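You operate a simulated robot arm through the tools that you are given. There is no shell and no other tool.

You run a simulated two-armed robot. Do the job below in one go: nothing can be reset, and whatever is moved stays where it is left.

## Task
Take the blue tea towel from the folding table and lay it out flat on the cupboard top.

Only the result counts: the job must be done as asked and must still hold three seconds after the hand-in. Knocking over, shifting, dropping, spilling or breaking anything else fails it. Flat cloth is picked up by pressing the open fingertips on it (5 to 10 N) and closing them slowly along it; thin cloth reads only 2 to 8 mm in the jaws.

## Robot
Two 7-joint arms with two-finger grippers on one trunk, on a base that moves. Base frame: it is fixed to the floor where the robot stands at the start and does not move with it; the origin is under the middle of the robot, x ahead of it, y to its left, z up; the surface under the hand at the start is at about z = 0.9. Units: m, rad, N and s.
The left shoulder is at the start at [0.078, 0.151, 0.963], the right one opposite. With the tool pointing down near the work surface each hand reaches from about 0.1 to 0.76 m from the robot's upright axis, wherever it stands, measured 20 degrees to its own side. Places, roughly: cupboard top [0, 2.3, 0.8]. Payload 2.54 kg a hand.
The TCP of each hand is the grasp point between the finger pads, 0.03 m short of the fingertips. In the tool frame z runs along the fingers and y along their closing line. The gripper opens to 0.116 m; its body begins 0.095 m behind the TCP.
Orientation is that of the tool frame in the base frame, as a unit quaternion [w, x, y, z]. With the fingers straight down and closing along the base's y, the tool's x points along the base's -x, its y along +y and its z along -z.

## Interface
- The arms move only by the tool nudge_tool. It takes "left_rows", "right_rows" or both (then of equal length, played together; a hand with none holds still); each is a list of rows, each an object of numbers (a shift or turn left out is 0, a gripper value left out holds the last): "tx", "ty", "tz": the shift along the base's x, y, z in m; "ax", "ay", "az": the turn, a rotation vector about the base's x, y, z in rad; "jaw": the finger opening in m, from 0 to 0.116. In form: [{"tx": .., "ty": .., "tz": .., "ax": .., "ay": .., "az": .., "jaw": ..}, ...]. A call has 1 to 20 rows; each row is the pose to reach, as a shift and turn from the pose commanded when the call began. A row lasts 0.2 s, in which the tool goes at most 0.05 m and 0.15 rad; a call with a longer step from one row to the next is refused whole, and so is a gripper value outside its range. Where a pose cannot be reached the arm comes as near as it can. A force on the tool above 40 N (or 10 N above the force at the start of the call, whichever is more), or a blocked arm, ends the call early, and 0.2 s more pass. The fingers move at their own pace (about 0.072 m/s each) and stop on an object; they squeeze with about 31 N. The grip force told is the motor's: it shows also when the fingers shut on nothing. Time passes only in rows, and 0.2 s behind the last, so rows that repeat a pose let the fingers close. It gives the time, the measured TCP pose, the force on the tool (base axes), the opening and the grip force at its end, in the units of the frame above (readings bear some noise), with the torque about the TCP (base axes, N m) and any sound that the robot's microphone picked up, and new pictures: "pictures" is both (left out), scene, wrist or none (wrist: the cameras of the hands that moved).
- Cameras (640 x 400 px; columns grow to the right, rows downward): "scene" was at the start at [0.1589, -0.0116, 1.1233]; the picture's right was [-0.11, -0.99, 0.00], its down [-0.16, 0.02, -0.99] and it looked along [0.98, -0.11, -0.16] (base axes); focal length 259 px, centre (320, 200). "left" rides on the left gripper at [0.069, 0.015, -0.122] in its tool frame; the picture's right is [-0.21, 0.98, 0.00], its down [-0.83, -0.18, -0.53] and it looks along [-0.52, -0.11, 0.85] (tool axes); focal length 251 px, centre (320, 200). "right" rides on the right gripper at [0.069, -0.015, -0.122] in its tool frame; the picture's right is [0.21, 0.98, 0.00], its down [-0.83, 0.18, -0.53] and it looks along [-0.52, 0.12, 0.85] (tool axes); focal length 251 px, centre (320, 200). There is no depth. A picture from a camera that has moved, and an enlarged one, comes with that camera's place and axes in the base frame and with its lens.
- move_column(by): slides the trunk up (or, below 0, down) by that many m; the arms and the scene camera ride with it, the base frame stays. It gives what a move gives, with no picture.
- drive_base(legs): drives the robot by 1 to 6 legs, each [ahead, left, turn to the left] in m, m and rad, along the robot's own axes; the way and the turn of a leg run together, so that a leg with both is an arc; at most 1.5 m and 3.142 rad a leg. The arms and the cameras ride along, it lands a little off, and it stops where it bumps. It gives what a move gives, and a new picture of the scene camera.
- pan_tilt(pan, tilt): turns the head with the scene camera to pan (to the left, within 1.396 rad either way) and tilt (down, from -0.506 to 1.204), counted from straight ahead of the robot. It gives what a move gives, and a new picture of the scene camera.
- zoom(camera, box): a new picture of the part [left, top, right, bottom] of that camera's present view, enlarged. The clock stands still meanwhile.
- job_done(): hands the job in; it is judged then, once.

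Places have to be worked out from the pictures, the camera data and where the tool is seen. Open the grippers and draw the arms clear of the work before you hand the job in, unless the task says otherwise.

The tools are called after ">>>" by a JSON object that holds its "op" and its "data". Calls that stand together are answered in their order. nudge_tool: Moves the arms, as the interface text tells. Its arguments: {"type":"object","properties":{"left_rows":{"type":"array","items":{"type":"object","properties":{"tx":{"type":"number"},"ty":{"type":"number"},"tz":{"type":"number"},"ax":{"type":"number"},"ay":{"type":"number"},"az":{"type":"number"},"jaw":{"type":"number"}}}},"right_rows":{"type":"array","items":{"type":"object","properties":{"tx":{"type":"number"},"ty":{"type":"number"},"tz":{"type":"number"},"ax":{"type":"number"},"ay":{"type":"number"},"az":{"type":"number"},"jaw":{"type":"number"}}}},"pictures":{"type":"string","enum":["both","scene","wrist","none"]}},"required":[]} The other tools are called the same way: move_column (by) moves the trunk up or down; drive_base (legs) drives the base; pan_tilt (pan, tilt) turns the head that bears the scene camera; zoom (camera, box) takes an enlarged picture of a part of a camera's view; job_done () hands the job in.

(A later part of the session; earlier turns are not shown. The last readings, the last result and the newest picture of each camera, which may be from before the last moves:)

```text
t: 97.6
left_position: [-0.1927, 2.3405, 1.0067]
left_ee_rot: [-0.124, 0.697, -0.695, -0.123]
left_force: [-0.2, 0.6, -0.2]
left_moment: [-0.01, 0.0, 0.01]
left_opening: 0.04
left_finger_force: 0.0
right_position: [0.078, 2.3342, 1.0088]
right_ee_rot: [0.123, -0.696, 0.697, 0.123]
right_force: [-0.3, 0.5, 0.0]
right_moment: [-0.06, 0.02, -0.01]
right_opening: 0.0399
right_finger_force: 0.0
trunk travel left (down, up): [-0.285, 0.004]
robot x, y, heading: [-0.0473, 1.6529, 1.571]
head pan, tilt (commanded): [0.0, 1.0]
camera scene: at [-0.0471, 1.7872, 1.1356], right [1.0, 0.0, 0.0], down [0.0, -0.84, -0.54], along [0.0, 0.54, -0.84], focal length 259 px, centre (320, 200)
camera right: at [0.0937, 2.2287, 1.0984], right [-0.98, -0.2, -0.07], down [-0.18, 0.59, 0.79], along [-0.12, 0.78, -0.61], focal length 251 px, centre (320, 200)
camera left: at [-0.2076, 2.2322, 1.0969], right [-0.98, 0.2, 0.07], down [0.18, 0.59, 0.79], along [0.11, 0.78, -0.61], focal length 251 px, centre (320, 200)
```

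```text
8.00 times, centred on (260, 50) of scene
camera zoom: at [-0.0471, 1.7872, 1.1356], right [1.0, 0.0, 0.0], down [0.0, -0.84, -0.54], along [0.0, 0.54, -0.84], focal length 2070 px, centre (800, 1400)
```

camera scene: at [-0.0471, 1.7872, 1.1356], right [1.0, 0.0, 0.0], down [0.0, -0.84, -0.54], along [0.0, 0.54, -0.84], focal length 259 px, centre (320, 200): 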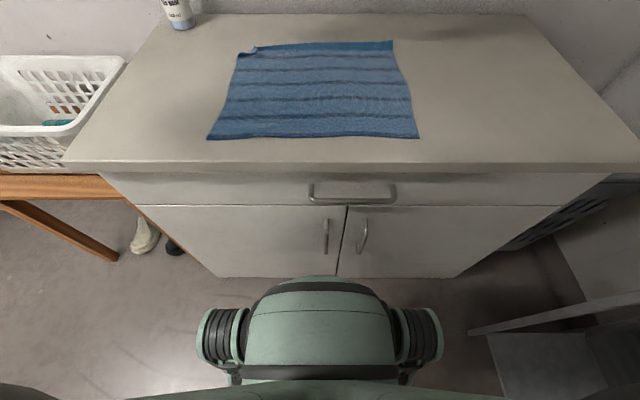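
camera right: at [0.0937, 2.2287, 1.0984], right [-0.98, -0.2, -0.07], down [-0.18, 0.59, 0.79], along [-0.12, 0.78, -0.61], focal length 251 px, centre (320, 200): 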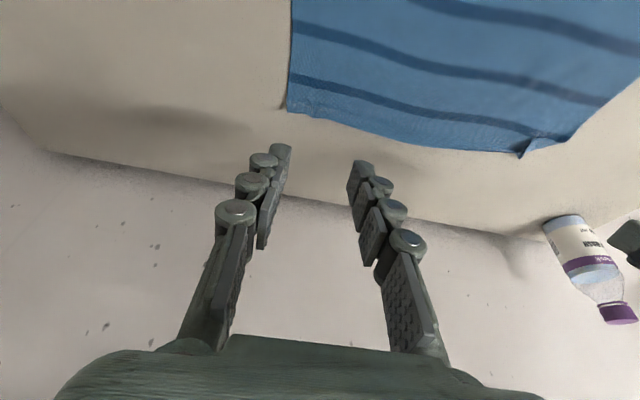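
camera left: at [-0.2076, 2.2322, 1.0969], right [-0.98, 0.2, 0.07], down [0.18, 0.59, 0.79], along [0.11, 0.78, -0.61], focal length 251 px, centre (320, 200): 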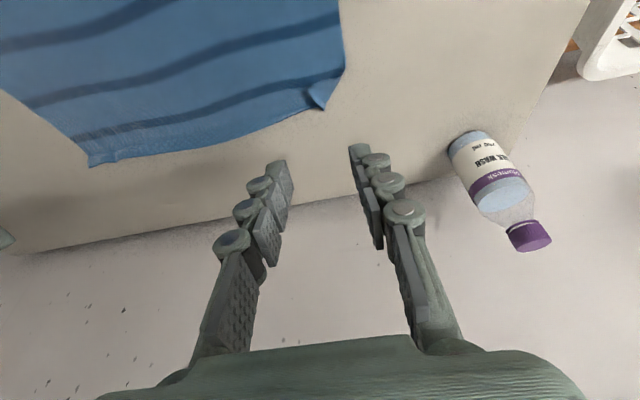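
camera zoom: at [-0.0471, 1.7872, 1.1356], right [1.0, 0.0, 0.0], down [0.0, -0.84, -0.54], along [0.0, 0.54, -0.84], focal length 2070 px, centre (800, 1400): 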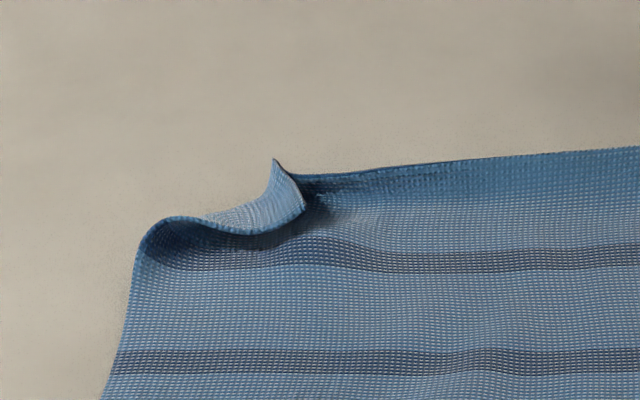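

The flap tip is at about [-0.184, 2.374] and raised roughly 1.4 cm, with the fold line running from [-0.228, 2.369] to [-0.195, 2.405]. I'll draw the right hand back, close the left fingers and turn them to face outward, stopping above the inside of the flap.

>>> {"op": "nudge_tool", "data": {"left_rows": [{"jaw": 0.0, "az": 0.13}, {"jaw": 0.0, "az": 0.26, "tx": 0.01}, {"jaw": 0.0, "az": 0.39, "tx": 0.02}, {"jaw": 0.0, "az": 0.52, "tx": 0.03, "tz": -0.02}, {"jaw": 0.0, "az": 0.65, "tx": 0.04, "tz": -0.05}, {"jaw": 0.0, "az": 0.78, "tx": 0.05, "ty": -0.002, "tz": -0.08}, {"jaw": 0.0, "az": 0.8, "tx": 0.05, "ty": -0.002, "tz": -0.11}, {"jaw": 0.0, "az": 0.8, "tx": 0.05, "ty": -0.002, "tz": -0.117}], "right_rows": [{"ty": -0.02, "tz": 0.03}, {"ty": -0.06, "tz": 0.05}, {"ty": -0.1, "tz": 0.06}, {"ty": -0.14, "tz": 0.06}, {"ty": -0.18, "tz": 0.06}, {"ty": -0.22, "tz": 0.06}, {"ty": -0.25, "tz": 0.06}, {"ty": -0.25, "tz": 0.06}], "pictures": "both"}}

>>> {"op": "zoom", "data": {"camera": "left", "box": [200, 50, 440, 200]}}

```text
t: 99.4
left_position: [-0.1433, 2.3373, 0.8892]
left_ee_rot: [-0.067, 0.913, -0.369, -0.163]
left_force: [0.6, -0.5, 0.0]
left_moment: [0.0, 0.03, 0.0]
left_opening: 0.0001
left_finger_force: 28.3
right_position: [0.0784, 2.0836, 1.0699]
right_ee_rot: [-0.123, 0.696, -0.696, -0.125]
right_force: [0.0, 0.8, 0.2]
right_moment: [0.0, -0.01, 0.01]
right_opening: 0.0399
right_finger_force: 0.1
trunk travel left (down, up): [-0.285, 0.004]
robot x, y, heading: [-0.0436, 1.6487, 1.575]
head pan, tilt (commanded): [0.0, 1.0]
camera scene: at [-0.0471, 1.7868, 1.1357], right [1.0, 0.0, 0.0], down [0.0, -0.84, -0.54], along [0.0, 0.54, -0.84], focal length 259 px, centre (320, 200)
camera right: at [0.0934, 1.9776, 1.1585], right [-0.98, -0.2, -0.07], down [-0.18, 0.59, 0.79], along [-0.12, 0.78, -0.61], focal length 251 px, centre (320, 200)
camera left: at [-0.0774, 2.2518, 0.9803], right [-0.82, -0.56, 0.07], down [-0.3, 0.54, 0.79], along [-0.48, 0.63, -0.61], focal length 251 px, centre (320, 200)
```

scene: 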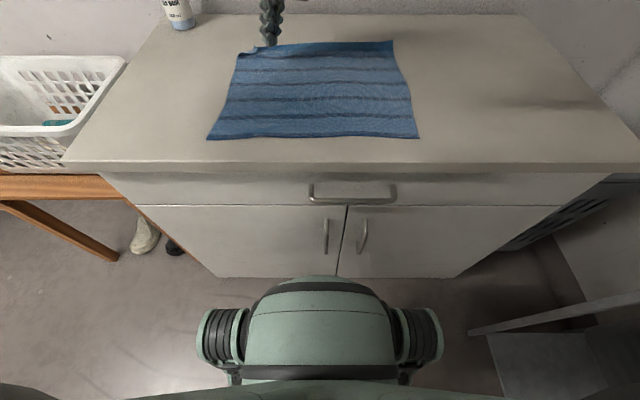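
right: 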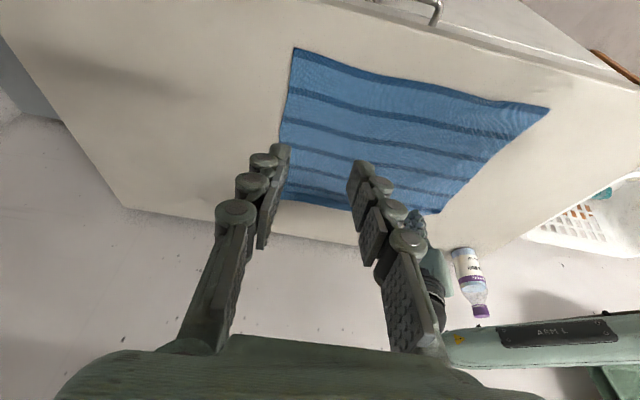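
left: 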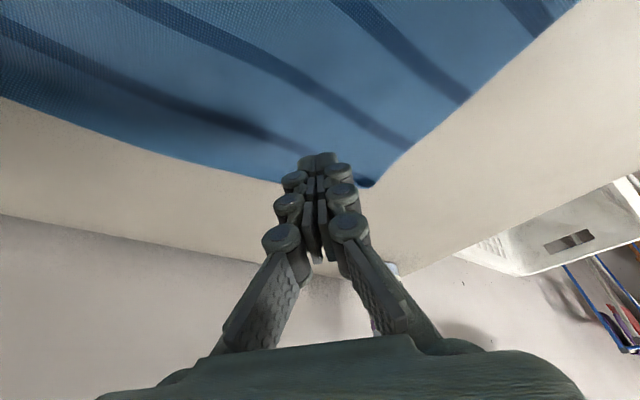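

```text
2.67 times, centred on (320, 125) of left
camera zoom: at [-0.0774, 2.2518, 0.9803], right [-0.82, -0.56, 0.07], down [-0.3, 0.54, 0.79], along [-0.48, 0.63, -0.61], focal length 670 px, centre (320, 400)
```

zoom: 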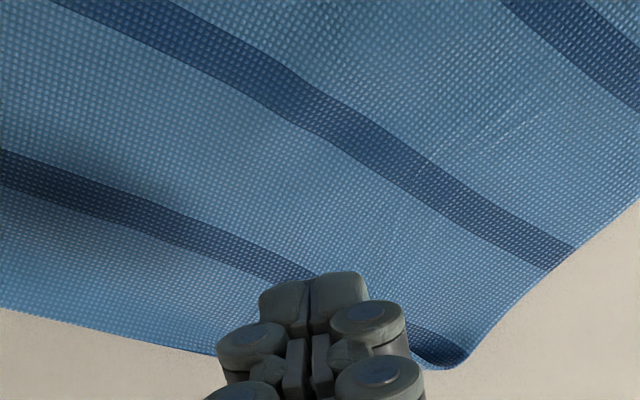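

The closed fingers are above the cloth on the inner side of the flap. I'll lower them to just above the cloth and then sweep slowly outward, diagonally towards the corner, to push the flap open.

>>> {"op": "nudge_tool", "data": {"left_rows": [{"tz": -0.015}, {"tz": -0.028}, {"tz": -0.034}, {"tz": -0.036}, {"tz": -0.036}], "pictures": "none"}}

```text
t: 100.6
left_position: [-0.1437, 2.3368, 0.8545]
left_ee_rot: [-0.067, 0.913, -0.369, -0.162]
left_force: [-0.5, -0.1, -0.4]
left_moment: [0.01, -0.06, 0.0]
left_opening: 0.0001
left_finger_force: 28.5
right_position: [0.0774, 2.0834, 1.0686]
right_ee_rot: [-0.124, 0.697, -0.695, -0.125]
right_force: [0.8, 1.6, -0.5]
right_moment: [0.0, -0.04, 0.01]
right_opening: 0.04
right_finger_force: 0.1
trunk travel left (down, up): [-0.285, 0.004]
robot x, y, heading: [-0.0447, 1.6515, 1.574]
head pan, tilt (commanded): [0.0, 1.0]
```

There is no contact yet at 0.8545, so the tips are just above the cloth. I sweep outward 9 cm, 1 mm lower.

>>> {"op": "nudge_tool", "data": {"left_rows": [{"tz": -0.0015}, {"tx": -0.007, "ty": 0.007, "tz": -0.0015}, {"tx": -0.014, "ty": 0.014, "tz": -0.0015}, {"tx": -0.021, "ty": 0.021, "tz": -0.0015}, {"tx": -0.028, "ty": 0.028, "tz": -0.0015}, {"tx": -0.035, "ty": 0.035, "tz": -0.0015}, {"tx": -0.042, "ty": 0.042, "tz": -0.0015}, {"tx": -0.049, "ty": 0.049, "tz": -0.0015}, {"tx": -0.056, "ty": 0.056, "tz": -0.0015}, {"tx": -0.063, "ty": 0.062, "tz": -0.0015}], "pictures": "both"}}

>>> {"op": "zoom", "data": {"camera": "left", "box": [200, 50, 440, 200]}}

>>> {"op": "zoom", "data": {"camera": "scene", "box": [210, 0, 330, 75]}}

```text
t: 102.8
left_position: [-0.2069, 2.399, 0.8528]
left_ee_rot: [-0.066, 0.913, -0.368, -0.162]
left_force: [0.4, -1.2, 0.4]
left_moment: [0.01, 0.0, 0.0]
left_opening: 0.0002
left_finger_force: 29.0
right_position: [0.0783, 2.0844, 1.0699]
right_ee_rot: [-0.123, 0.697, -0.695, -0.125]
right_force: [1.0, -0.2, 0.1]
right_moment: [0.0, 0.0, -0.01]
right_opening: 0.0399
right_finger_force: 0.0
trunk travel left (down, up): [-0.285, 0.004]
robot x, y, heading: [-0.048, 1.6505, 1.574]
head pan, tilt (commanded): [0.0, 1.0]
camera scene: at [-0.0472, 1.7867, 1.1358], right [1.0, 0.0, 0.0], down [0.0, -0.84, -0.54], along [0.0, 0.54, -0.84], focal length 259 px, centre (320, 200)
camera left: at [-0.1405, 2.3133, 0.9434], right [-0.82, -0.56, 0.07], down [-0.3, 0.54, 0.79], along [-0.48, 0.63, -0.61], focal length 251 px, centre (320, 200)
```

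scene: 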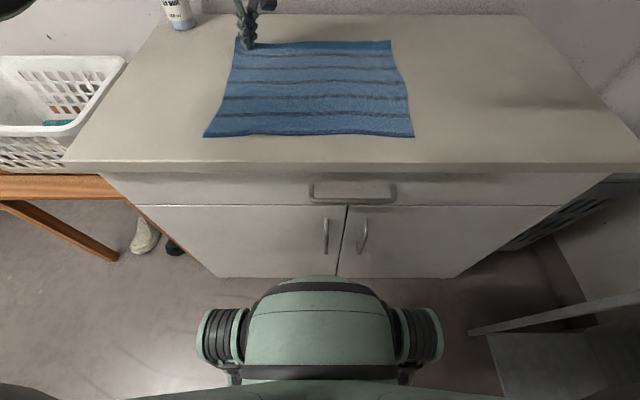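
left: 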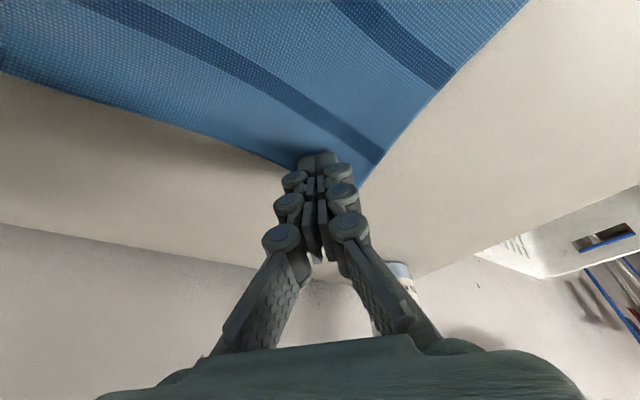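

```text
2.67 times, centred on (320, 125) of left
camera zoom: at [-0.1405, 2.3133, 0.9434], right [-0.82, -0.56, 0.07], down [-0.3, 0.54, 0.79], along [-0.48, 0.63, -0.61], focal length 670 px, centre (320, 400)
```

zoom: 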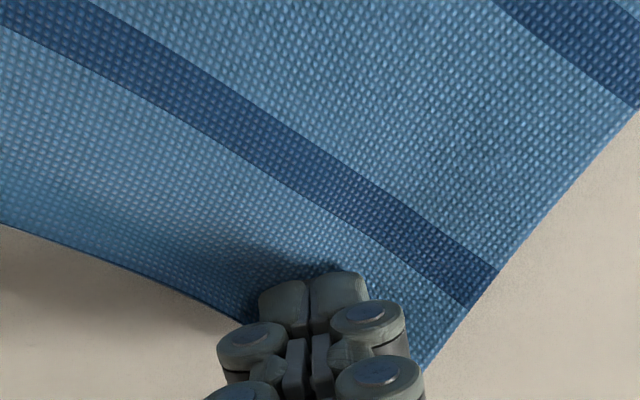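

```text
5.33 times, centred on (270, 38) of scene
camera zoom: at [-0.0472, 1.7867, 1.1358], right [1.0, 0.0, 0.0], down [0.0, -0.84, -0.54], along [0.0, 0.54, -0.84], focal length 1380 px, centre (587, 1067)
```

zoom: 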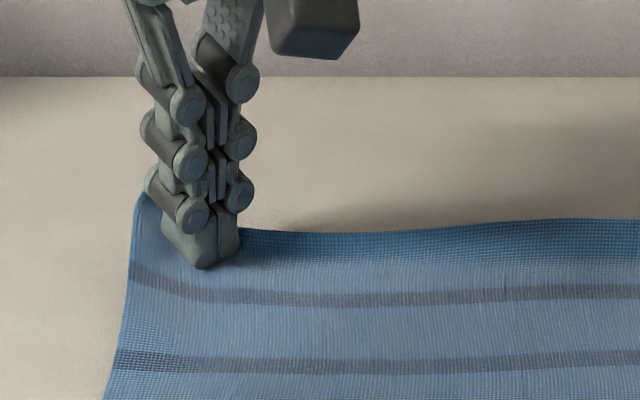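

The flap has opened out. I lift the left hand straight up and off, and inspect.

>>> {"op": "nudge_tool", "data": {"left_rows": [{"tz": 0.02}, {"tz": 0.05}, {"tz": 0.09}, {"tz": 0.12, "tx": 0.01, "ty": -0.03}, {"tz": 0.15, "tx": 0.01, "ty": -0.06}, {"tz": 0.16, "tx": 0.01, "ty": -0.1}, {"tz": 0.16, "tx": 0.01, "ty": -0.1}], "pictures": "both"}}

>>> {"op": "zoom", "data": {"camera": "scene", "box": [190, 20, 430, 150]}}

>>> {"op": "zoom", "data": {"camera": "scene", "box": [210, 0, 330, 75]}}

>>> {"op": "zoom", "data": {"camera": "right", "box": [240, 20, 560, 230]}}

```text
t: 104.4
left_position: [-0.1967, 2.2982, 1.0144]
left_ee_rot: [-0.066, 0.913, -0.369, -0.161]
left_force: [0.5, 0.1, 0.5]
left_moment: [0.0, -0.03, -0.01]
left_opening: 0.0
left_finger_force: 28.9
right_position: [0.078, 2.0852, 1.0686]
right_ee_rot: [-0.122, 0.697, -0.695, -0.125]
right_force: [0.1, -0.8, -0.4]
right_moment: [0.02, 0.03, -0.01]
right_opening: 0.0401
right_finger_force: 0.1
trunk travel left (down, up): [-0.285, 0.004]
robot x, y, heading: [-0.0451, 1.654, 1.575]
head pan, tilt (commanded): [0.0, 1.0]
camera scene: at [-0.047, 1.7868, 1.1357], right [1.0, 0.0, 0.0], down [0.0, -0.84, -0.54], along [0.0, 0.54, -0.84], focal length 259 px, centre (320, 200)
camera left: at [-0.1308, 2.2131, 1.1038], right [-0.82, -0.56, 0.07], down [-0.3, 0.54, 0.79], along [-0.48, 0.63, -0.61], focal length 251 px, centre (320, 200)
```

scene: 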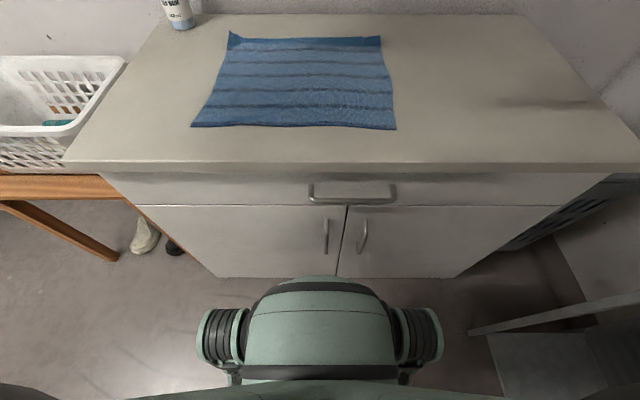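
left: 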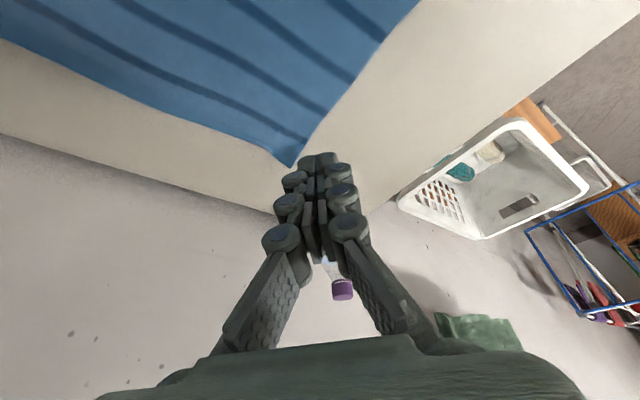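

```text
2.67 times, centred on (310, 85) of scene
camera zoom: at [-0.047, 1.7868, 1.1357], right [1.0, 0.0, 0.0], down [0.0, -0.84, -0.54], along [0.0, 0.54, -0.84], focal length 690 px, centre (347, 507)
```

zoom: 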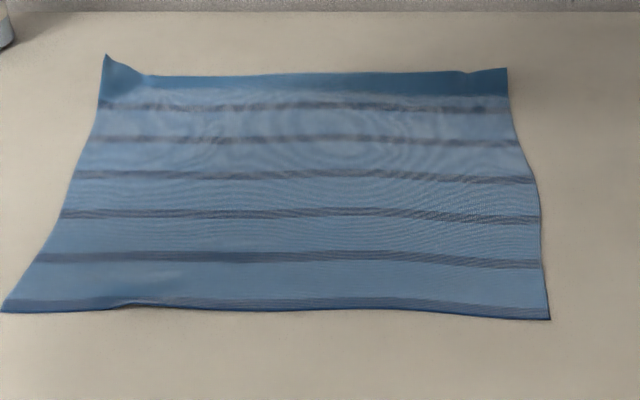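

```text
5.33 times, centred on (270, 38) of scene
camera zoom: at [-0.047, 1.7868, 1.1357], right [1.0, 0.0, 0.0], down [0.0, -0.84, -0.54], along [0.0, 0.54, -0.84], focal length 1380 px, centre (587, 1067)
```

zoom: 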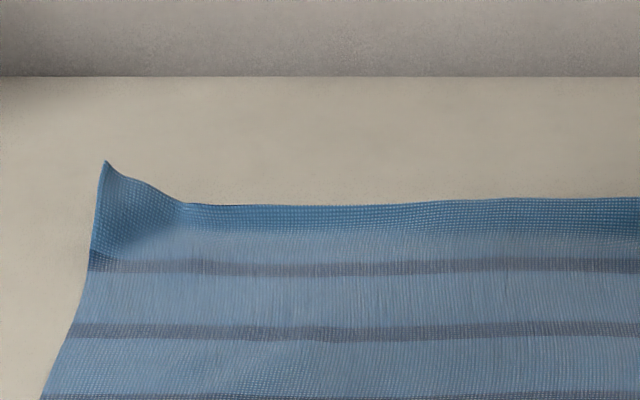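

```text
1.90 times, centred on (400, 125) of right
camera zoom: at [0.0933, 1.978, 1.1584], right [-0.98, -0.2, -0.07], down [-0.18, 0.59, 0.79], along [-0.12, 0.78, -0.61], focal length 479 px, centre (168, 343)
```

zoom: 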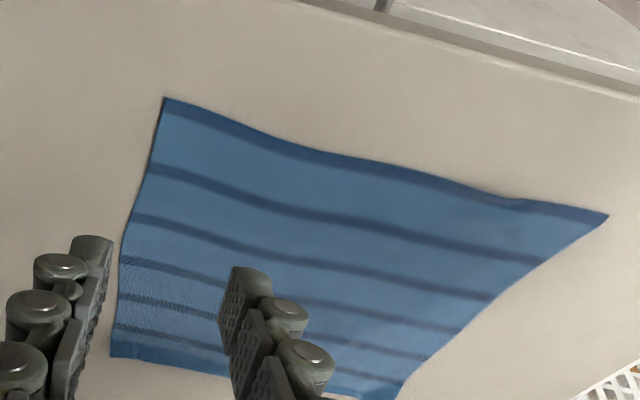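

The towel is now fully unfolded; only the far-left corner (about [-0.257, 2.444]) still stands up by roughly 1.5 cm. I'll bring the closed left fingers above that corner with more forward tilt and then press it down.

>>> {"op": "nudge_tool", "data": {"left_rows": [{"tx": -0.006, "ty": 0.02, "tz": -0.01, "ax": 0.035, "ay": 0.036}, {"tx": -0.013, "ty": 0.04, "tz": -0.03, "ax": 0.07, "ay": 0.072}, {"tx": -0.02, "ty": 0.06, "tz": -0.05, "ax": 0.105, "ay": 0.108}, {"tx": -0.027, "ty": 0.08, "tz": -0.07, "ax": 0.14, "ay": 0.144}, {"tx": -0.034, "ty": 0.1, "tz": -0.09, "ax": 0.175, "ay": 0.18}, {"tx": -0.041, "ty": 0.12, "tz": -0.105, "ax": 0.209, "ay": 0.215}, {"tx": -0.041, "ty": 0.122, "tz": -0.114, "ax": 0.209, "ay": 0.215}, {"tx": -0.041, "ty": 0.122, "tz": -0.114, "ax": 0.209, "ay": 0.215}], "pictures": "both"}}

>>> {"op": "zoom", "data": {"camera": "scene", "box": [200, 0, 320, 75]}}

```text
t: 106.2
left_position: [-0.2379, 2.4203, 0.899]
left_ee_rot: [-0.121, 0.878, -0.355, -0.297]
left_force: [-0.7, -0.5, 0.2]
left_moment: [0.01, -0.03, 0.03]
left_opening: 0.0003
left_finger_force: 28.6
right_position: [0.078, 2.0844, 1.0693]
right_ee_rot: [-0.124, 0.697, -0.695, -0.126]
right_force: [-0.2, 0.6, -0.6]
right_moment: [0.01, 0.02, 0.03]
right_opening: 0.04
right_finger_force: 0.1
trunk travel left (down, up): [-0.285, 0.004]
robot x, y, heading: [-0.041, 1.649, 1.573]
head pan, tilt (commanded): [0.0, 1.0]
camera scene: at [-0.0471, 1.7866, 1.1358], right [1.0, 0.0, 0.0], down [0.0, -0.84, -0.54], along [0.0, 0.54, -0.84], focal length 259 px, centre (320, 200)
camera left: at [-0.1558, 2.3205, 0.9539], right [-0.8, -0.58, 0.13], down [-0.11, 0.36, 0.93], along [-0.59, 0.73, -0.36], focal length 251 px, centre (320, 200)
```

scene: 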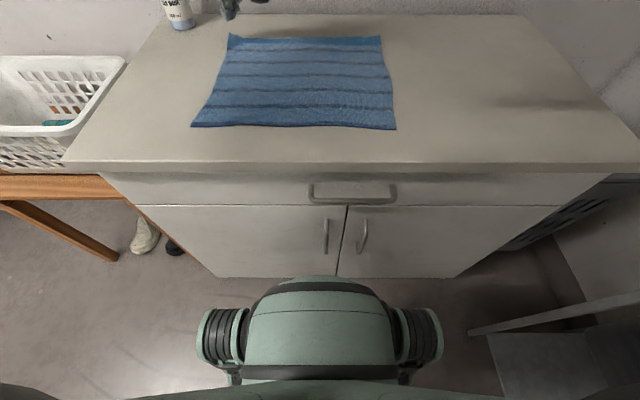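
left: 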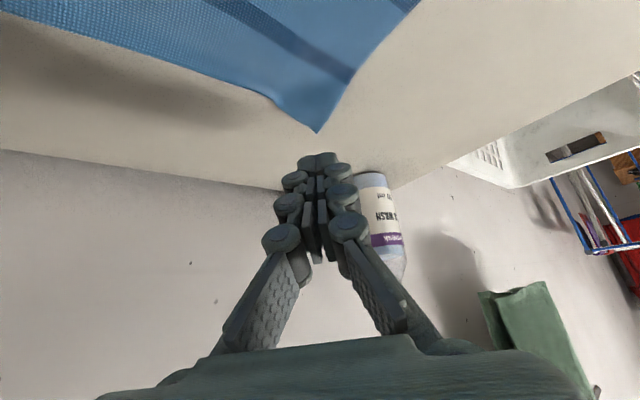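

```text
5.33 times, centred on (260, 38) of scene
camera zoom: at [-0.0471, 1.7866, 1.1358], right [1.0, 0.0, 0.0], down [0.0, -0.84, -0.54], along [0.0, 0.54, -0.84], focal length 1380 px, centre (640, 1067)
```

zoom: 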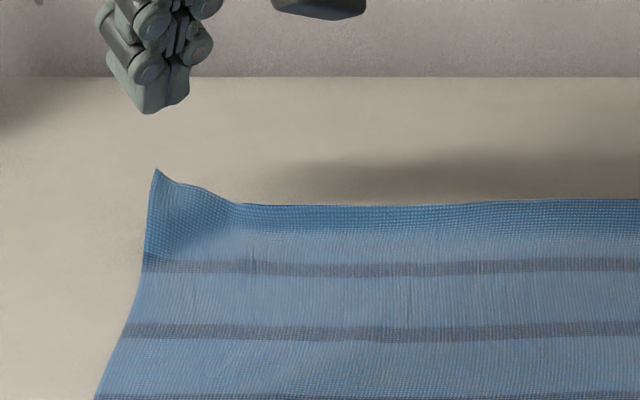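

The tips hover right above the raised corner (triangulated at [-0.258, 2.440, 0.842]). I lower straight down in small steps until I feel light contact.

>>> {"op": "nudge_tool", "data": {"left_rows": [{"tz": -0.012}, {"tz": -0.024}, {"tz": -0.034}, {"tz": -0.042}, {"tz": -0.046}, {"tz": -0.048}, {"tz": -0.048}], "pictures": "wrist"}}

>>> {"op": "zoom", "data": {"camera": "scene", "box": [200, 0, 320, 75]}}

```text
t: 107.8
left_position: [-0.2376, 2.4196, 0.8505]
left_ee_rot: [-0.121, 0.878, -0.355, -0.296]
left_force: [0.8, 0.6, 0.0]
left_moment: [0.01, -0.02, 0.04]
left_opening: 0.0
left_finger_force: 28.5
right_position: [0.0791, 2.0837, 1.068]
right_ee_rot: [-0.124, 0.697, -0.695, -0.124]
right_force: [-0.5, -0.3, -1.1]
right_moment: [-0.01, 0.0, -0.03]
right_opening: 0.0399
right_finger_force: 0.1
trunk travel left (down, up): [-0.285, 0.004]
robot x, y, heading: [-0.0459, 1.6525, 1.569]
head pan, tilt (commanded): [0.0, 1.0]
camera left: at [-0.1561, 2.3199, 0.9058], right [-0.8, -0.58, 0.13], down [-0.11, 0.36, 0.93], along [-0.59, 0.73, -0.36], focal length 251 px, centre (320, 200)
```

left: 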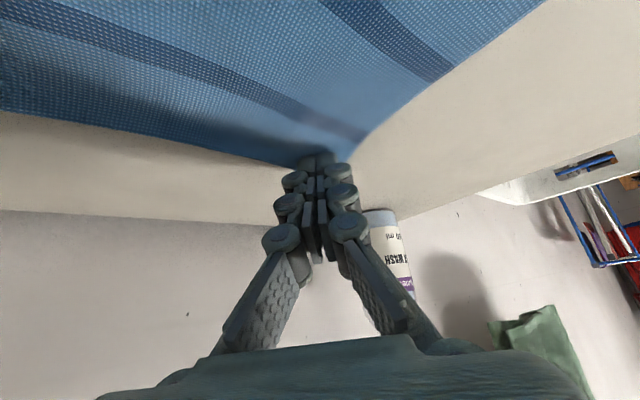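

```text
5.33 times, centred on (260, 38) of scene
camera zoom: at [-0.0471, 1.7866, 1.1358], right [1.0, 0.0, 0.0], down [0.0, -0.84, -0.54], along [0.0, 0.54, -0.84], focal length 1380 px, centre (640, 1067)
```

zoom: 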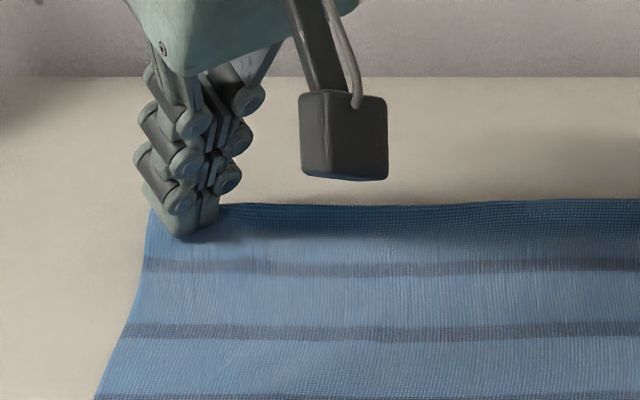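

The corner is being pressed down but there is no firm contact yet. I continue 1–2 mm at a time until about 4–6 N.

>>> {"op": "nudge_tool", "data": {"left_rows": [{"tz": -0.002}, {"tz": -0.003}, {"tz": -0.004}, {"tz": -0.004}], "pictures": "none"}}

```text
t: 108.8
left_position: [-0.2373, 2.4209, 0.849]
left_ee_rot: [-0.122, 0.878, -0.354, -0.297]
left_force: [-1.1, 0.6, 8.4]
left_moment: [0.1, 0.01, 0.0]
left_opening: 0.0001
left_finger_force: 29.1
right_position: [0.0776, 2.0834, 1.069]
right_ee_rot: [-0.124, 0.697, -0.696, -0.124]
right_force: [0.1, 0.1, 0.3]
right_moment: [0.0, 0.05, 0.0]
right_opening: 0.04
right_finger_force: 0.1
trunk travel left (down, up): [-0.285, 0.004]
robot x, y, heading: [-0.0424, 1.6495, 1.572]
head pan, tilt (commanded): [0.0, 1.0]
```

It presses with about 8 N. I'll draw the corner outward by about 6 mm to take up the slack, then lift straight up.

>>> {"op": "nudge_tool", "data": {"left_rows": [{"tx": -0.002, "ty": 0.002}, {"tx": -0.004, "ty": 0.004}, {"tx": -0.004, "ty": 0.004}, {"tx": -0.004, "ty": 0.004, "tz": 0.004}, {"tx": -0.004, "ty": 0.004, "tz": 0.015}, {"tx": -0.004, "ty": 0.0, "tz": 0.04}, {"tx": 0.0, "ty": -0.03, "tz": 0.07}, {"tx": 0.01, "ty": -0.07, "tz": 0.09}, {"tx": 0.02, "ty": -0.11, "tz": 0.11}, {"tx": 0.02, "ty": -0.13, "tz": 0.13}], "pictures": "both"}}

>>> {"op": "zoom", "data": {"camera": "scene", "box": [190, 20, 430, 150]}}

>>> {"op": "zoom", "data": {"camera": "scene", "box": [200, 0, 320, 75]}}

>>> {"op": "zoom", "data": {"camera": "scene", "box": [300, 0, 420, 75]}}

```text
t: 111.0
left_position: [-0.2193, 2.2902, 0.9779]
left_ee_rot: [-0.12, 0.879, -0.354, -0.298]
left_force: [0.4, -0.1, -0.4]
left_moment: [-0.01, 0.0, -0.02]
left_opening: 0.0
left_finger_force: 28.8
right_position: [0.0765, 2.0836, 1.0681]
right_ee_rot: [-0.123, 0.697, -0.696, -0.125]
right_force: [-0.1, -0.2, 0.2]
right_moment: [0.01, 0.0, -0.03]
right_opening: 0.0399
right_finger_force: 0.0
trunk travel left (down, up): [-0.285, 0.004]
robot x, y, heading: [-0.0432, 1.6517, 1.568]
head pan, tilt (commanded): [0.0, 1.0]
camera scene: at [-0.0472, 1.7864, 1.1358], right [1.0, 0.0, 0.0], down [0.0, -0.84, -0.54], along [0.0, 0.54, -0.84], focal length 259 px, centre (320, 200)
camera left: at [-0.1365, 2.189, 1.033], right [-0.8, -0.58, 0.13], down [-0.11, 0.36, 0.93], along [-0.59, 0.73, -0.36], focal length 251 px, centre (320, 200)
```

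scene: 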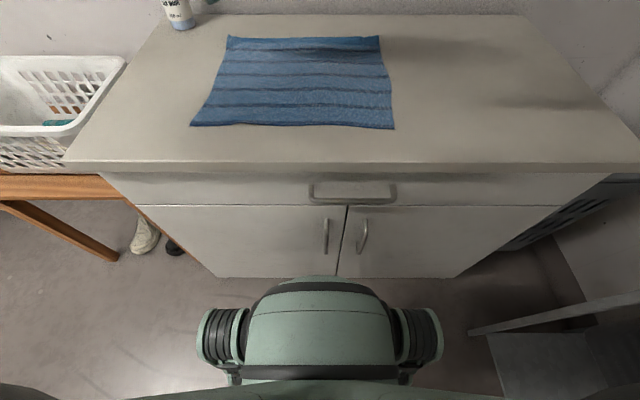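
left: 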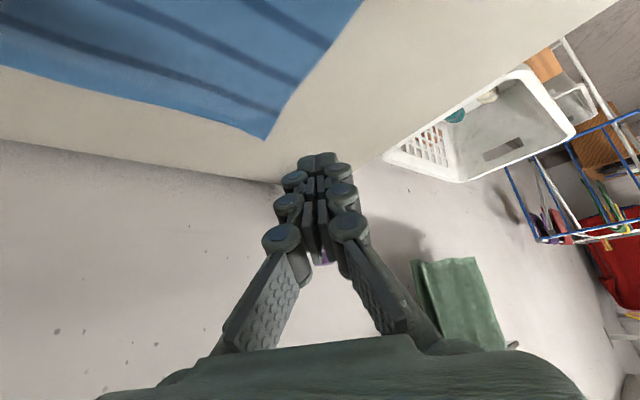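

```text
2.67 times, centred on (310, 85) of scene
camera zoom: at [-0.0472, 1.7864, 1.1358], right [1.0, 0.0, 0.0], down [0.0, -0.84, -0.54], along [0.0, 0.54, -0.84], focal length 690 px, centre (347, 507)
```

zoom: 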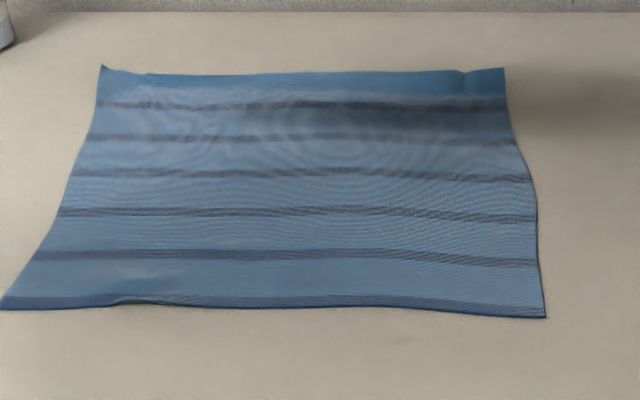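

```text
5.33 times, centred on (260, 38) of scene
camera zoom: at [-0.0472, 1.7864, 1.1358], right [1.0, 0.0, 0.0], down [0.0, -0.84, -0.54], along [0.0, 0.54, -0.84], focal length 1380 px, centre (640, 1067)
```

zoom: 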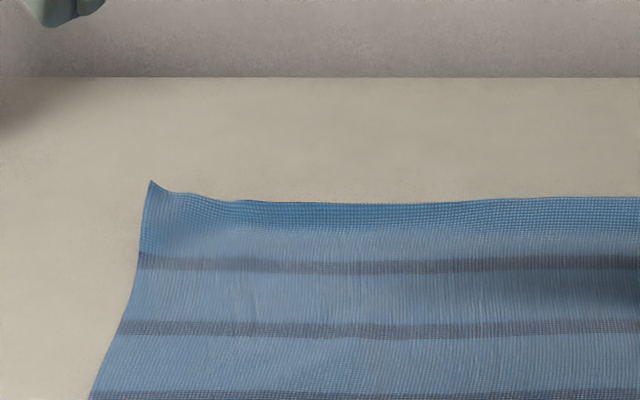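

```text
5.33 times, centred on (360, 38) of scene
camera zoom: at [-0.0472, 1.7864, 1.1358], right [1.0, 0.0, 0.0], down [0.0, -0.84, -0.54], along [0.0, 0.54, -0.84], focal length 1380 px, centre (107, 1067)
```

zoom: 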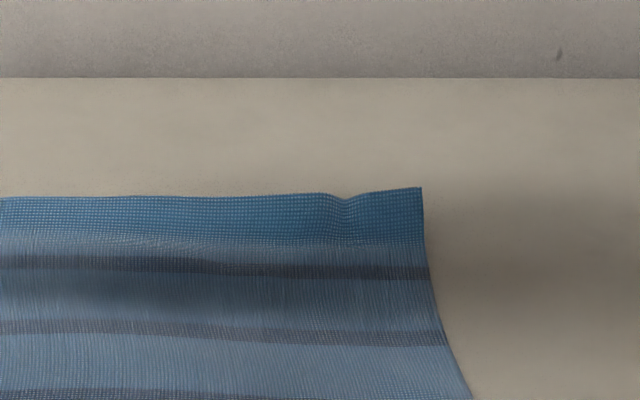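

The towel is smooth, but triangulating the far-right corner gives z≈0.85, so the dark strip along the far edge may be curled up rather than flat. I'll use the right wrist camera from the side at a low angle to see it properly.

>>> {"op": "nudge_tool", "data": {"right_rows": [{"tx": 0.033, "ty": 0.007, "tz": -0.01, "ax": 0.048, "ay": 0.0175, "az": 0.099}, {"tx": 0.066, "ty": 0.014, "tz": -0.03, "ax": 0.096, "ay": 0.035, "az": 0.198}, {"tx": 0.099, "ty": 0.021, "tz": -0.05, "ax": 0.144, "ay": 0.0525, "az": 0.297}, {"tx": 0.132, "ty": 0.028, "tz": -0.07, "ax": 0.192, "ay": 0.07, "az": 0.396}, {"tx": 0.165, "ty": 0.035, "tz": -0.09, "ax": 0.24, "ay": 0.0875, "az": 0.495}, {"tx": 0.198, "ty": 0.042, "tz": -0.11, "ax": 0.288, "ay": 0.105, "az": 0.594}, {"tx": 0.225, "ty": 0.05, "tz": -0.13, "ax": 0.3354, "ay": 0.1225, "az": 0.6925}, {"tx": 0.225, "ty": 0.05, "tz": -0.13, "ax": 0.3354, "ay": 0.1225, "az": 0.6925}], "pictures": "both"}}

>>> {"op": "zoom", "data": {"camera": "right", "box": [0, 0, 640, 200]}}

```text
t: 112.8
left_position: [-0.2178, 2.2909, 0.9757]
left_ee_rot: [-0.119, 0.878, -0.356, -0.296]
left_force: [-0.1, 1.4, -1.0]
left_moment: [-0.04, 0.06, 0.05]
left_opening: 0.0001
left_finger_force: 28.2
right_position: [0.2065, 2.1346, 0.9791]
right_ee_rot: [-0.157, 0.854, -0.398, -0.294]
right_force: [0.9, 1.2, 0.1]
right_moment: [-0.01, 0.04, 0.04]
right_opening: 0.0398
right_finger_force: 0.0
right hand out of reach, approached as far as the arm can: row 6, 7, 8
trunk travel left (down, up): [-0.285, 0.004]
robot x, y, heading: [-0.0469, 1.6508, 1.576]
head pan, tilt (commanded): [0.0, 1.0]
camera scene: at [-0.0468, 1.7886, 1.1354], right [1.0, 0.0, 0.0], down [0.0, -0.84, -0.54], along [0.0, 0.54, -0.84], focal length 259 px, centre (320, 200)
camera right: at [0.2989, 2.043, 1.0293], right [-0.65, -0.74, -0.17], down [-0.36, 0.1, 0.93], along [-0.67, 0.66, -0.33], focal length 251 px, centre (320, 200)
```

scene: 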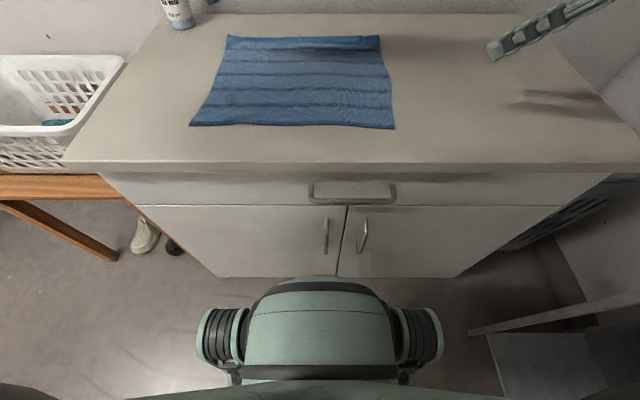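
right: 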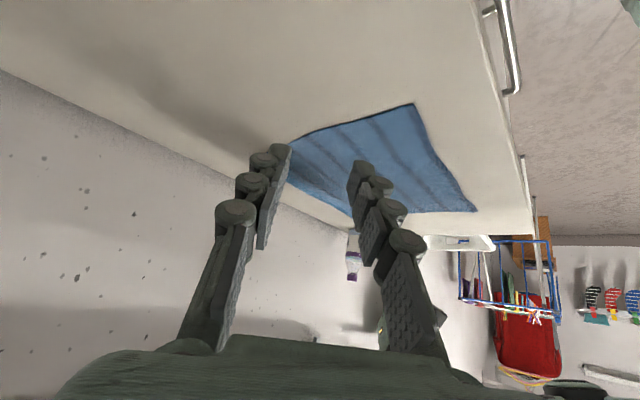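

```text
1.00 times, centred on (320, 100) of right (not enlarged: the box is as wide or as high as the picture)
camera zoom: at [0.2989, 2.043, 1.0293], right [-0.65, -0.74, -0.17], down [-0.36, 0.1, 0.93], along [-0.67, 0.66, -0.33], focal length 251 px, centre (320, 300)
```

zoom: 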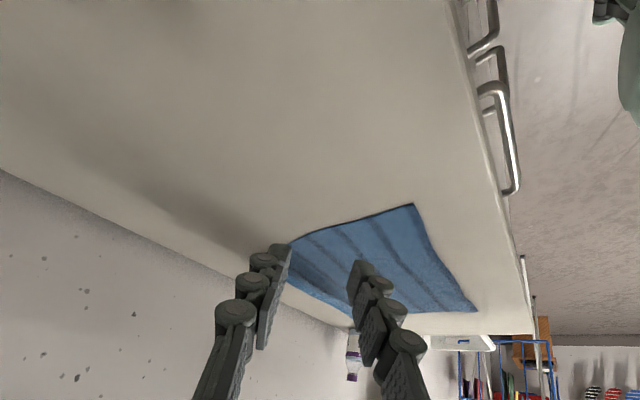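

The view is usable; I zoom in on the towel in it.

>>> {"op": "zoom", "data": {"camera": "right", "box": [260, 90, 500, 240]}}

```text
2.67 times, centred on (380, 165) of right
camera zoom: at [0.2989, 2.043, 1.0293], right [-0.65, -0.74, -0.17], down [-0.36, 0.1, 0.93], along [-0.67, 0.66, -0.33], focal length 670 px, centre (160, 293)
```

zoom: 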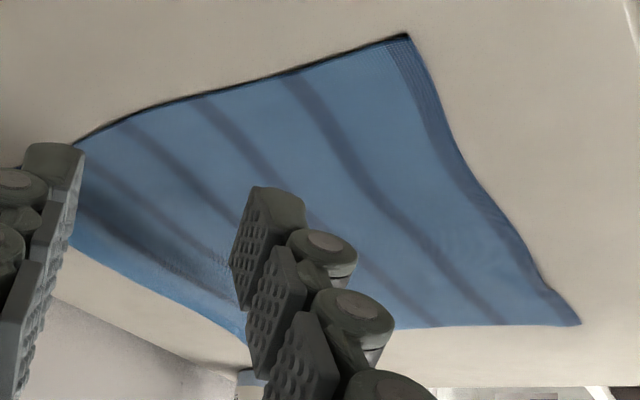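

From this angle the far strip is partly hidden by the fingers. For a clear low view I'll raise both hands, turn them back to the earlier orientation and draw them back, then lower the trunk a little so that the scene camera looks across the towel.

>>> {"op": "nudge_tool", "data": {"left_rows": [{"ty": -0.01, "tz": 0.03, "ax": -0.035, "ay": -0.036}, {"ty": -0.02, "tz": 0.06, "ax": -0.07, "ay": -0.072}, {"ty": -0.04, "tz": 0.09, "ax": -0.105, "ay": -0.108}, {"ty": -0.06, "tz": 0.12, "ax": -0.14, "ay": -0.144}, {"ty": -0.09, "tz": 0.15, "ax": -0.175, "ay": -0.18}, {"ty": -0.12, "tz": 0.18, "ax": -0.209, "ay": -0.215}, {"ty": -0.15, "tz": 0.2, "ax": -0.209, "ay": -0.215}, {"ty": -0.18, "tz": 0.21, "ax": -0.209, "ay": -0.215}], "right_rows": [{"tx": -0.033, "ty": -0.007, "tz": 0.03, "ax": -0.048, "ay": -0.0175, "az": -0.099}, {"tx": -0.066, "ty": -0.014, "tz": 0.06, "ax": -0.096, "ay": -0.035, "az": -0.198}, {"tx": -0.099, "ty": -0.021, "tz": 0.09, "ax": -0.144, "ay": -0.0525, "az": -0.297}, {"tx": -0.132, "ty": -0.028, "tz": 0.12, "ax": -0.192, "ay": -0.07, "az": -0.396}, {"tx": -0.165, "ty": -0.035, "tz": 0.15, "ax": -0.24, "ay": -0.0875, "az": -0.495}, {"tx": -0.198, "ty": -0.042, "tz": 0.18, "ax": -0.288, "ay": -0.105, "az": -0.594}, {"tx": -0.215, "ty": -0.05, "tz": 0.21, "ax": -0.3354, "ay": -0.1225, "az": -0.6925}, {"tx": -0.215, "ty": -0.05, "tz": 0.24, "ax": -0.3354, "ay": -0.1225, "az": -0.6925}], "pictures": "none"}}

>>> {"op": "nudge_tool", "data": {"left_rows": [{"az": -0.13}, {"az": -0.26}, {"az": -0.39}, {"az": -0.52}, {"az": -0.65}, {"az": -0.78}, {"az": -0.8}], "pictures": "scene"}}

```text
t: 114.6
left_position: [-0.2171, 2.1092, 1.1881]
left_ee_rot: [-0.066, 0.913, -0.369, -0.162]
left_force: [0.3, 0.3, -0.6]
left_moment: [0.02, -0.01, 0.0]
left_opening: 0.0
left_finger_force: 28.6
right_position: [-0.0084, 2.0837, 1.2212]
right_ee_rot: [0.123, -0.696, 0.696, 0.124]
right_force: [-0.3, 0.2, -0.9]
right_moment: [0.04, -0.01, 0.01]
right_opening: 0.0402
right_finger_force: 0.1
trunk travel left (down, up): [-0.285, 0.004]
robot x, y, heading: [-0.0455, 1.6516, 1.578]
head pan, tilt (commanded): [0.0, 1.0]
```

```text
t: 116.2
left_position: [-0.2165, 2.1104, 1.1872]
left_ee_rot: [0.124, -0.696, 0.697, 0.124]
left_force: [-0.1, 0.0, -1.2]
left_moment: [-0.01, -0.04, 0.01]
left_opening: 0.0
left_finger_force: 28.2
right_position: [-0.0087, 2.083, 1.2222]
right_ee_rot: [-0.124, 0.697, -0.696, -0.125]
right_force: [0.2, -0.1, -0.6]
right_moment: [0.01, 0.02, 0.03]
right_opening: 0.0398
right_finger_force: 0.0
trunk travel left (down, up): [-0.285, 0.004]
robot x, y, heading: [-0.0451, 1.65, 1.575]
head pan, tilt (commanded): [0.0, 1.0]
camera scene: at [-0.0471, 1.7866, 1.1358], right [1.0, 0.0, 0.0], down [0.0, -0.84, -0.54], along [0.0, 0.54, -0.84], focal length 259 px, centre (320, 200)
```

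scene: 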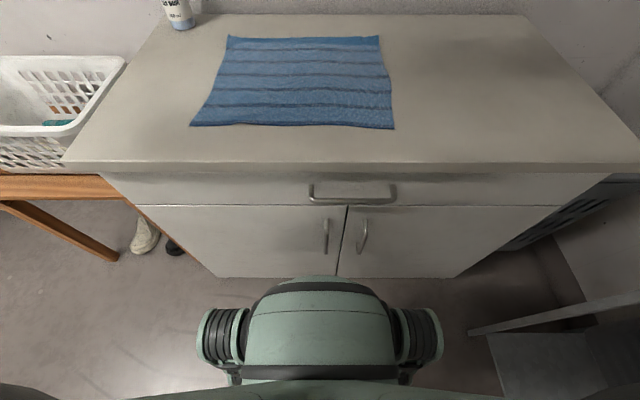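

I shift the right hand aside a bit and lower the trunk by 0.18 m for a flat view across the towel.

>>> {"op": "nudge_tool", "data": {"right_rows": [{"tx": 0.04}, {"tx": 0.08}, {"tx": 0.12}, {"tx": 0.12}], "pictures": "none"}}

>>> {"op": "move_column", "data": {"by": -0.18}}

>>> {"op": "pan_tilt", "data": {"pan": 0.0, "tilt": 0.45}}

>>> {"op": "zoom", "data": {"camera": "scene", "box": [200, 100, 440, 250]}}

```text
t: 117.2
left_position: [-0.2183, 2.11, 1.1869]
left_ee_rot: [-0.125, 0.697, -0.695, -0.123]
left_force: [0.6, -0.7, 0.4]
left_moment: [0.0, 0.0, 0.01]
left_opening: 0.0
left_finger_force: 28.2
right_position: [0.1111, 2.0856, 1.2209]
right_ee_rot: [-0.124, 0.697, -0.696, -0.125]
right_force: [0.5, -0.7, 0.5]
right_moment: [0.02, -0.02, 0.02]
right_opening: 0.0395
right_finger_force: 0.0
trunk travel left (down, up): [-0.285, 0.004]
robot x, y, heading: [-0.0437, 1.6504, 1.571]
head pan, tilt (commanded): [0.0, 1.0]
```

```text
t: 119.2
left_position: [-0.2175, 2.1103, 1.0077]
left_ee_rot: [-0.124, 0.697, -0.696, -0.124]
left_force: [-0.6, -0.4, 0.3]
left_moment: [0.0, 0.01, 0.01]
left_opening: 0.0
left_finger_force: 28.5
right_position: [0.1112, 2.0844, 1.0416]
right_ee_rot: [-0.123, 0.697, -0.695, -0.125]
right_force: [-0.7, -0.2, -0.4]
right_moment: [-0.01, 0.01, 0.03]
right_opening: 0.04
right_finger_force: 0.1
trunk travel left (down, up): [-0.105, 0.184]
robot x, y, heading: [-0.049, 1.6468, 1.572]
head pan, tilt (commanded): [0.0, 1.0]
```

```text
t: 120.2
left_position: [-0.2178, 2.1102, 1.0077]
left_ee_rot: [-0.123, 0.698, -0.695, -0.123]
left_force: [-0.5, 0.5, 0.5]
left_moment: [0.01, -0.01, -0.02]
left_opening: 0.0
left_finger_force: 28.5
right_position: [0.1103, 2.0837, 1.041]
right_ee_rot: [-0.124, 0.697, -0.695, -0.125]
right_force: [-0.3, 0.3, -0.7]
right_moment: [-0.03, 0.03, 0.06]
right_opening: 0.0402
right_finger_force: 0.1
trunk travel left (down, up): [-0.105, 0.184]
robot x, y, heading: [-0.047, 1.6503, 1.569]
head pan, tilt (commanded): [0.0, 0.45]
camera scene: at [-0.0472, 1.8089, 1.0013], right [1.0, 0.0, 0.0], down [0.0, -0.44, -0.9], along [0.0, 0.9, -0.44], focal length 259 px, centre (320, 200)
```

scene: 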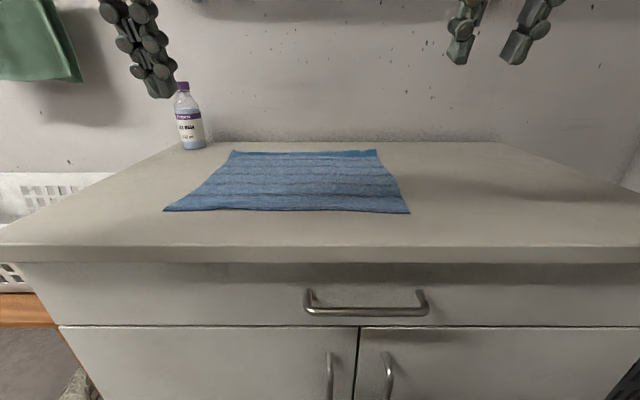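

```text
2.67 times, centred on (320, 175) of scene
camera zoom: at [-0.0472, 1.8089, 1.0013], right [1.0, 0.0, 0.0], down [0.0, -0.44, -0.9], along [0.0, 0.9, -0.44], focal length 690 px, centre (320, 267)
```

zoom: 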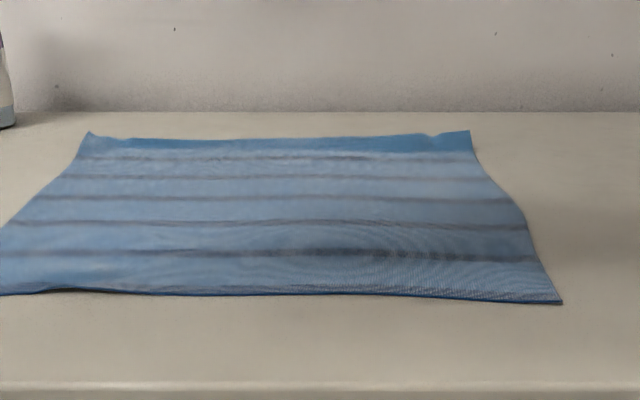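

This low view shows that the strip along the far edge, which was held between the fingers, still stands up about 2–3 cm and leans towards me. I'll raise the trunk again, press on the near part of the towel with both hands and draw it a few centimetres towards me, so that the far strip is within comfortable reach for flattening.

>>> {"op": "move_column", "data": {"by": 0.18}}

>>> {"op": "pan_tilt", "data": {"pan": 0.0, "tilt": 0.9}}

>>> {"op": "nudge_tool", "data": {"left_rows": [{"tx": 0.002, "ty": 0.01, "tz": -0.03, "jaw": 0.06}, {"tx": 0.004, "ty": 0.02, "tz": -0.07, "jaw": 0.06}, {"tx": 0.006, "ty": 0.03, "tz": -0.11, "jaw": 0.06}, {"tx": 0.009, "ty": 0.04, "tz": -0.15, "jaw": 0.06}, {"tx": 0.012, "ty": 0.05, "tz": -0.19, "jaw": 0.06}, {"tx": 0.015, "ty": 0.06, "tz": -0.23, "jaw": 0.06}, {"tx": 0.0175, "ty": 0.07, "tz": -0.265, "jaw": 0.06}, {"tx": 0.0175, "ty": 0.075, "tz": -0.295, "jaw": 0.06}, {"tx": 0.0175, "ty": 0.075, "tz": -0.315, "jaw": 0.06}, {"tx": 0.0175, "ty": 0.075, "tz": -0.322, "jaw": 0.06}], "right_rows": [{"tx": -0.01, "ty": 0.01, "tz": -0.035, "jaw": 0.06}, {"tx": -0.02, "ty": 0.02, "tz": -0.075, "jaw": 0.06}, {"tx": -0.03, "ty": 0.03, "tz": -0.115, "jaw": 0.06}, {"tx": -0.045, "ty": 0.045, "tz": -0.155, "jaw": 0.06}, {"tx": -0.06, "ty": 0.06, "tz": -0.195, "jaw": 0.06}, {"tx": -0.075, "ty": 0.075, "tz": -0.235, "jaw": 0.06}, {"tx": -0.09, "ty": 0.09, "tz": -0.275, "jaw": 0.06}, {"tx": -0.1, "ty": 0.1, "tz": -0.315, "jaw": 0.06}, {"tx": -0.1, "ty": 0.1, "tz": -0.34, "jaw": 0.06}, {"tx": -0.1, "ty": 0.1, "tz": -0.356, "jaw": 0.06}], "pictures": "scene"}}

```text
t: 122.2
left_position: [-0.2184, 2.1108, 1.187]
left_ee_rot: [-0.124, 0.697, -0.696, -0.123]
left_force: [0.4, 0.8, 0.4]
left_moment: [0.0, 0.01, -0.02]
left_opening: 0.0
left_finger_force: 28.8
right_position: [0.1103, 2.085, 1.2201]
right_ee_rot: [-0.124, 0.696, -0.696, -0.125]
right_force: [-0.8, -0.5, 0.0]
right_moment: [-0.04, 0.0, 0.03]
right_opening: 0.0403
right_finger_force: 0.1
trunk travel left (down, up): [-0.285, 0.004]
robot x, y, heading: [-0.0472, 1.6473, 1.571]
head pan, tilt (commanded): [0.0, 0.45]
```

```text
t: 123.1
left_position: [-0.2177, 2.1104, 1.1874]
left_ee_rot: [-0.123, 0.697, -0.696, -0.122]
left_force: [0.1, 0.3, -0.6]
left_moment: [0.01, 0.0, 0.01]
left_opening: 0.0001
left_finger_force: 28.2
right_position: [0.1101, 2.0854, 1.2213]
right_ee_rot: [-0.123, 0.697, -0.695, -0.125]
right_force: [0.2, 0.0, 0.5]
right_moment: [0.04, -0.01, 0.01]
right_opening: 0.0399
right_finger_force: 0.0
trunk travel left (down, up): [-0.285, 0.004]
robot x, y, heading: [-0.0452, 1.6495, 1.572]
head pan, tilt (commanded): [0.0, 0.901]
camera scene: at [-0.0471, 1.7925, 1.1431], right [1.0, 0.0, 0.0], down [0.0, -0.78, -0.62], along [0.0, 0.62, -0.78], focal length 259 px, centre (320, 200)
```

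scene: 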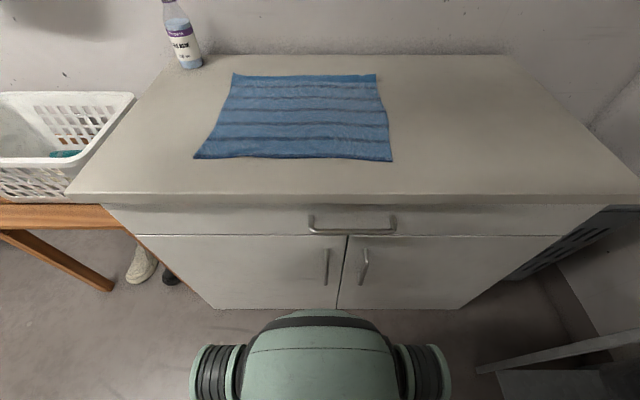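

```text
t: 125.3
left_position: [-0.2007, 2.1856, 0.8659]
left_ee_rot: [-0.124, 0.697, -0.695, -0.123]
left_force: [-0.1, 0.2, -0.4]
left_moment: [-0.01, 0.03, 0.0]
left_opening: 0.0597
left_finger_force: 0.0
right_position: [0.0107, 2.1836, 0.8646]
right_ee_rot: [-0.124, 0.697, -0.695, -0.125]
right_force: [0.5, 0.6, 0.1]
right_moment: [-0.01, 0.01, 0.0]
right_opening: 0.0602
right_finger_force: 0.1
trunk travel left (down, up): [-0.285, 0.004]
robot x, y, heading: [-0.0481, 1.6503, 1.577]
head pan, tilt (commanded): [0.0, 0.901]
camera scene: at [-0.0471, 1.7926, 1.143], right [1.0, 0.0, 0.0], down [0.0, -0.78, -0.62], along [0.0, 0.62, -0.78], focal length 259 px, centre (320, 200)
```

scene: 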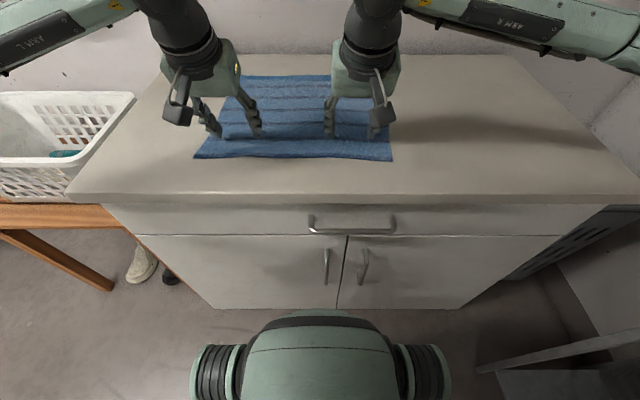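

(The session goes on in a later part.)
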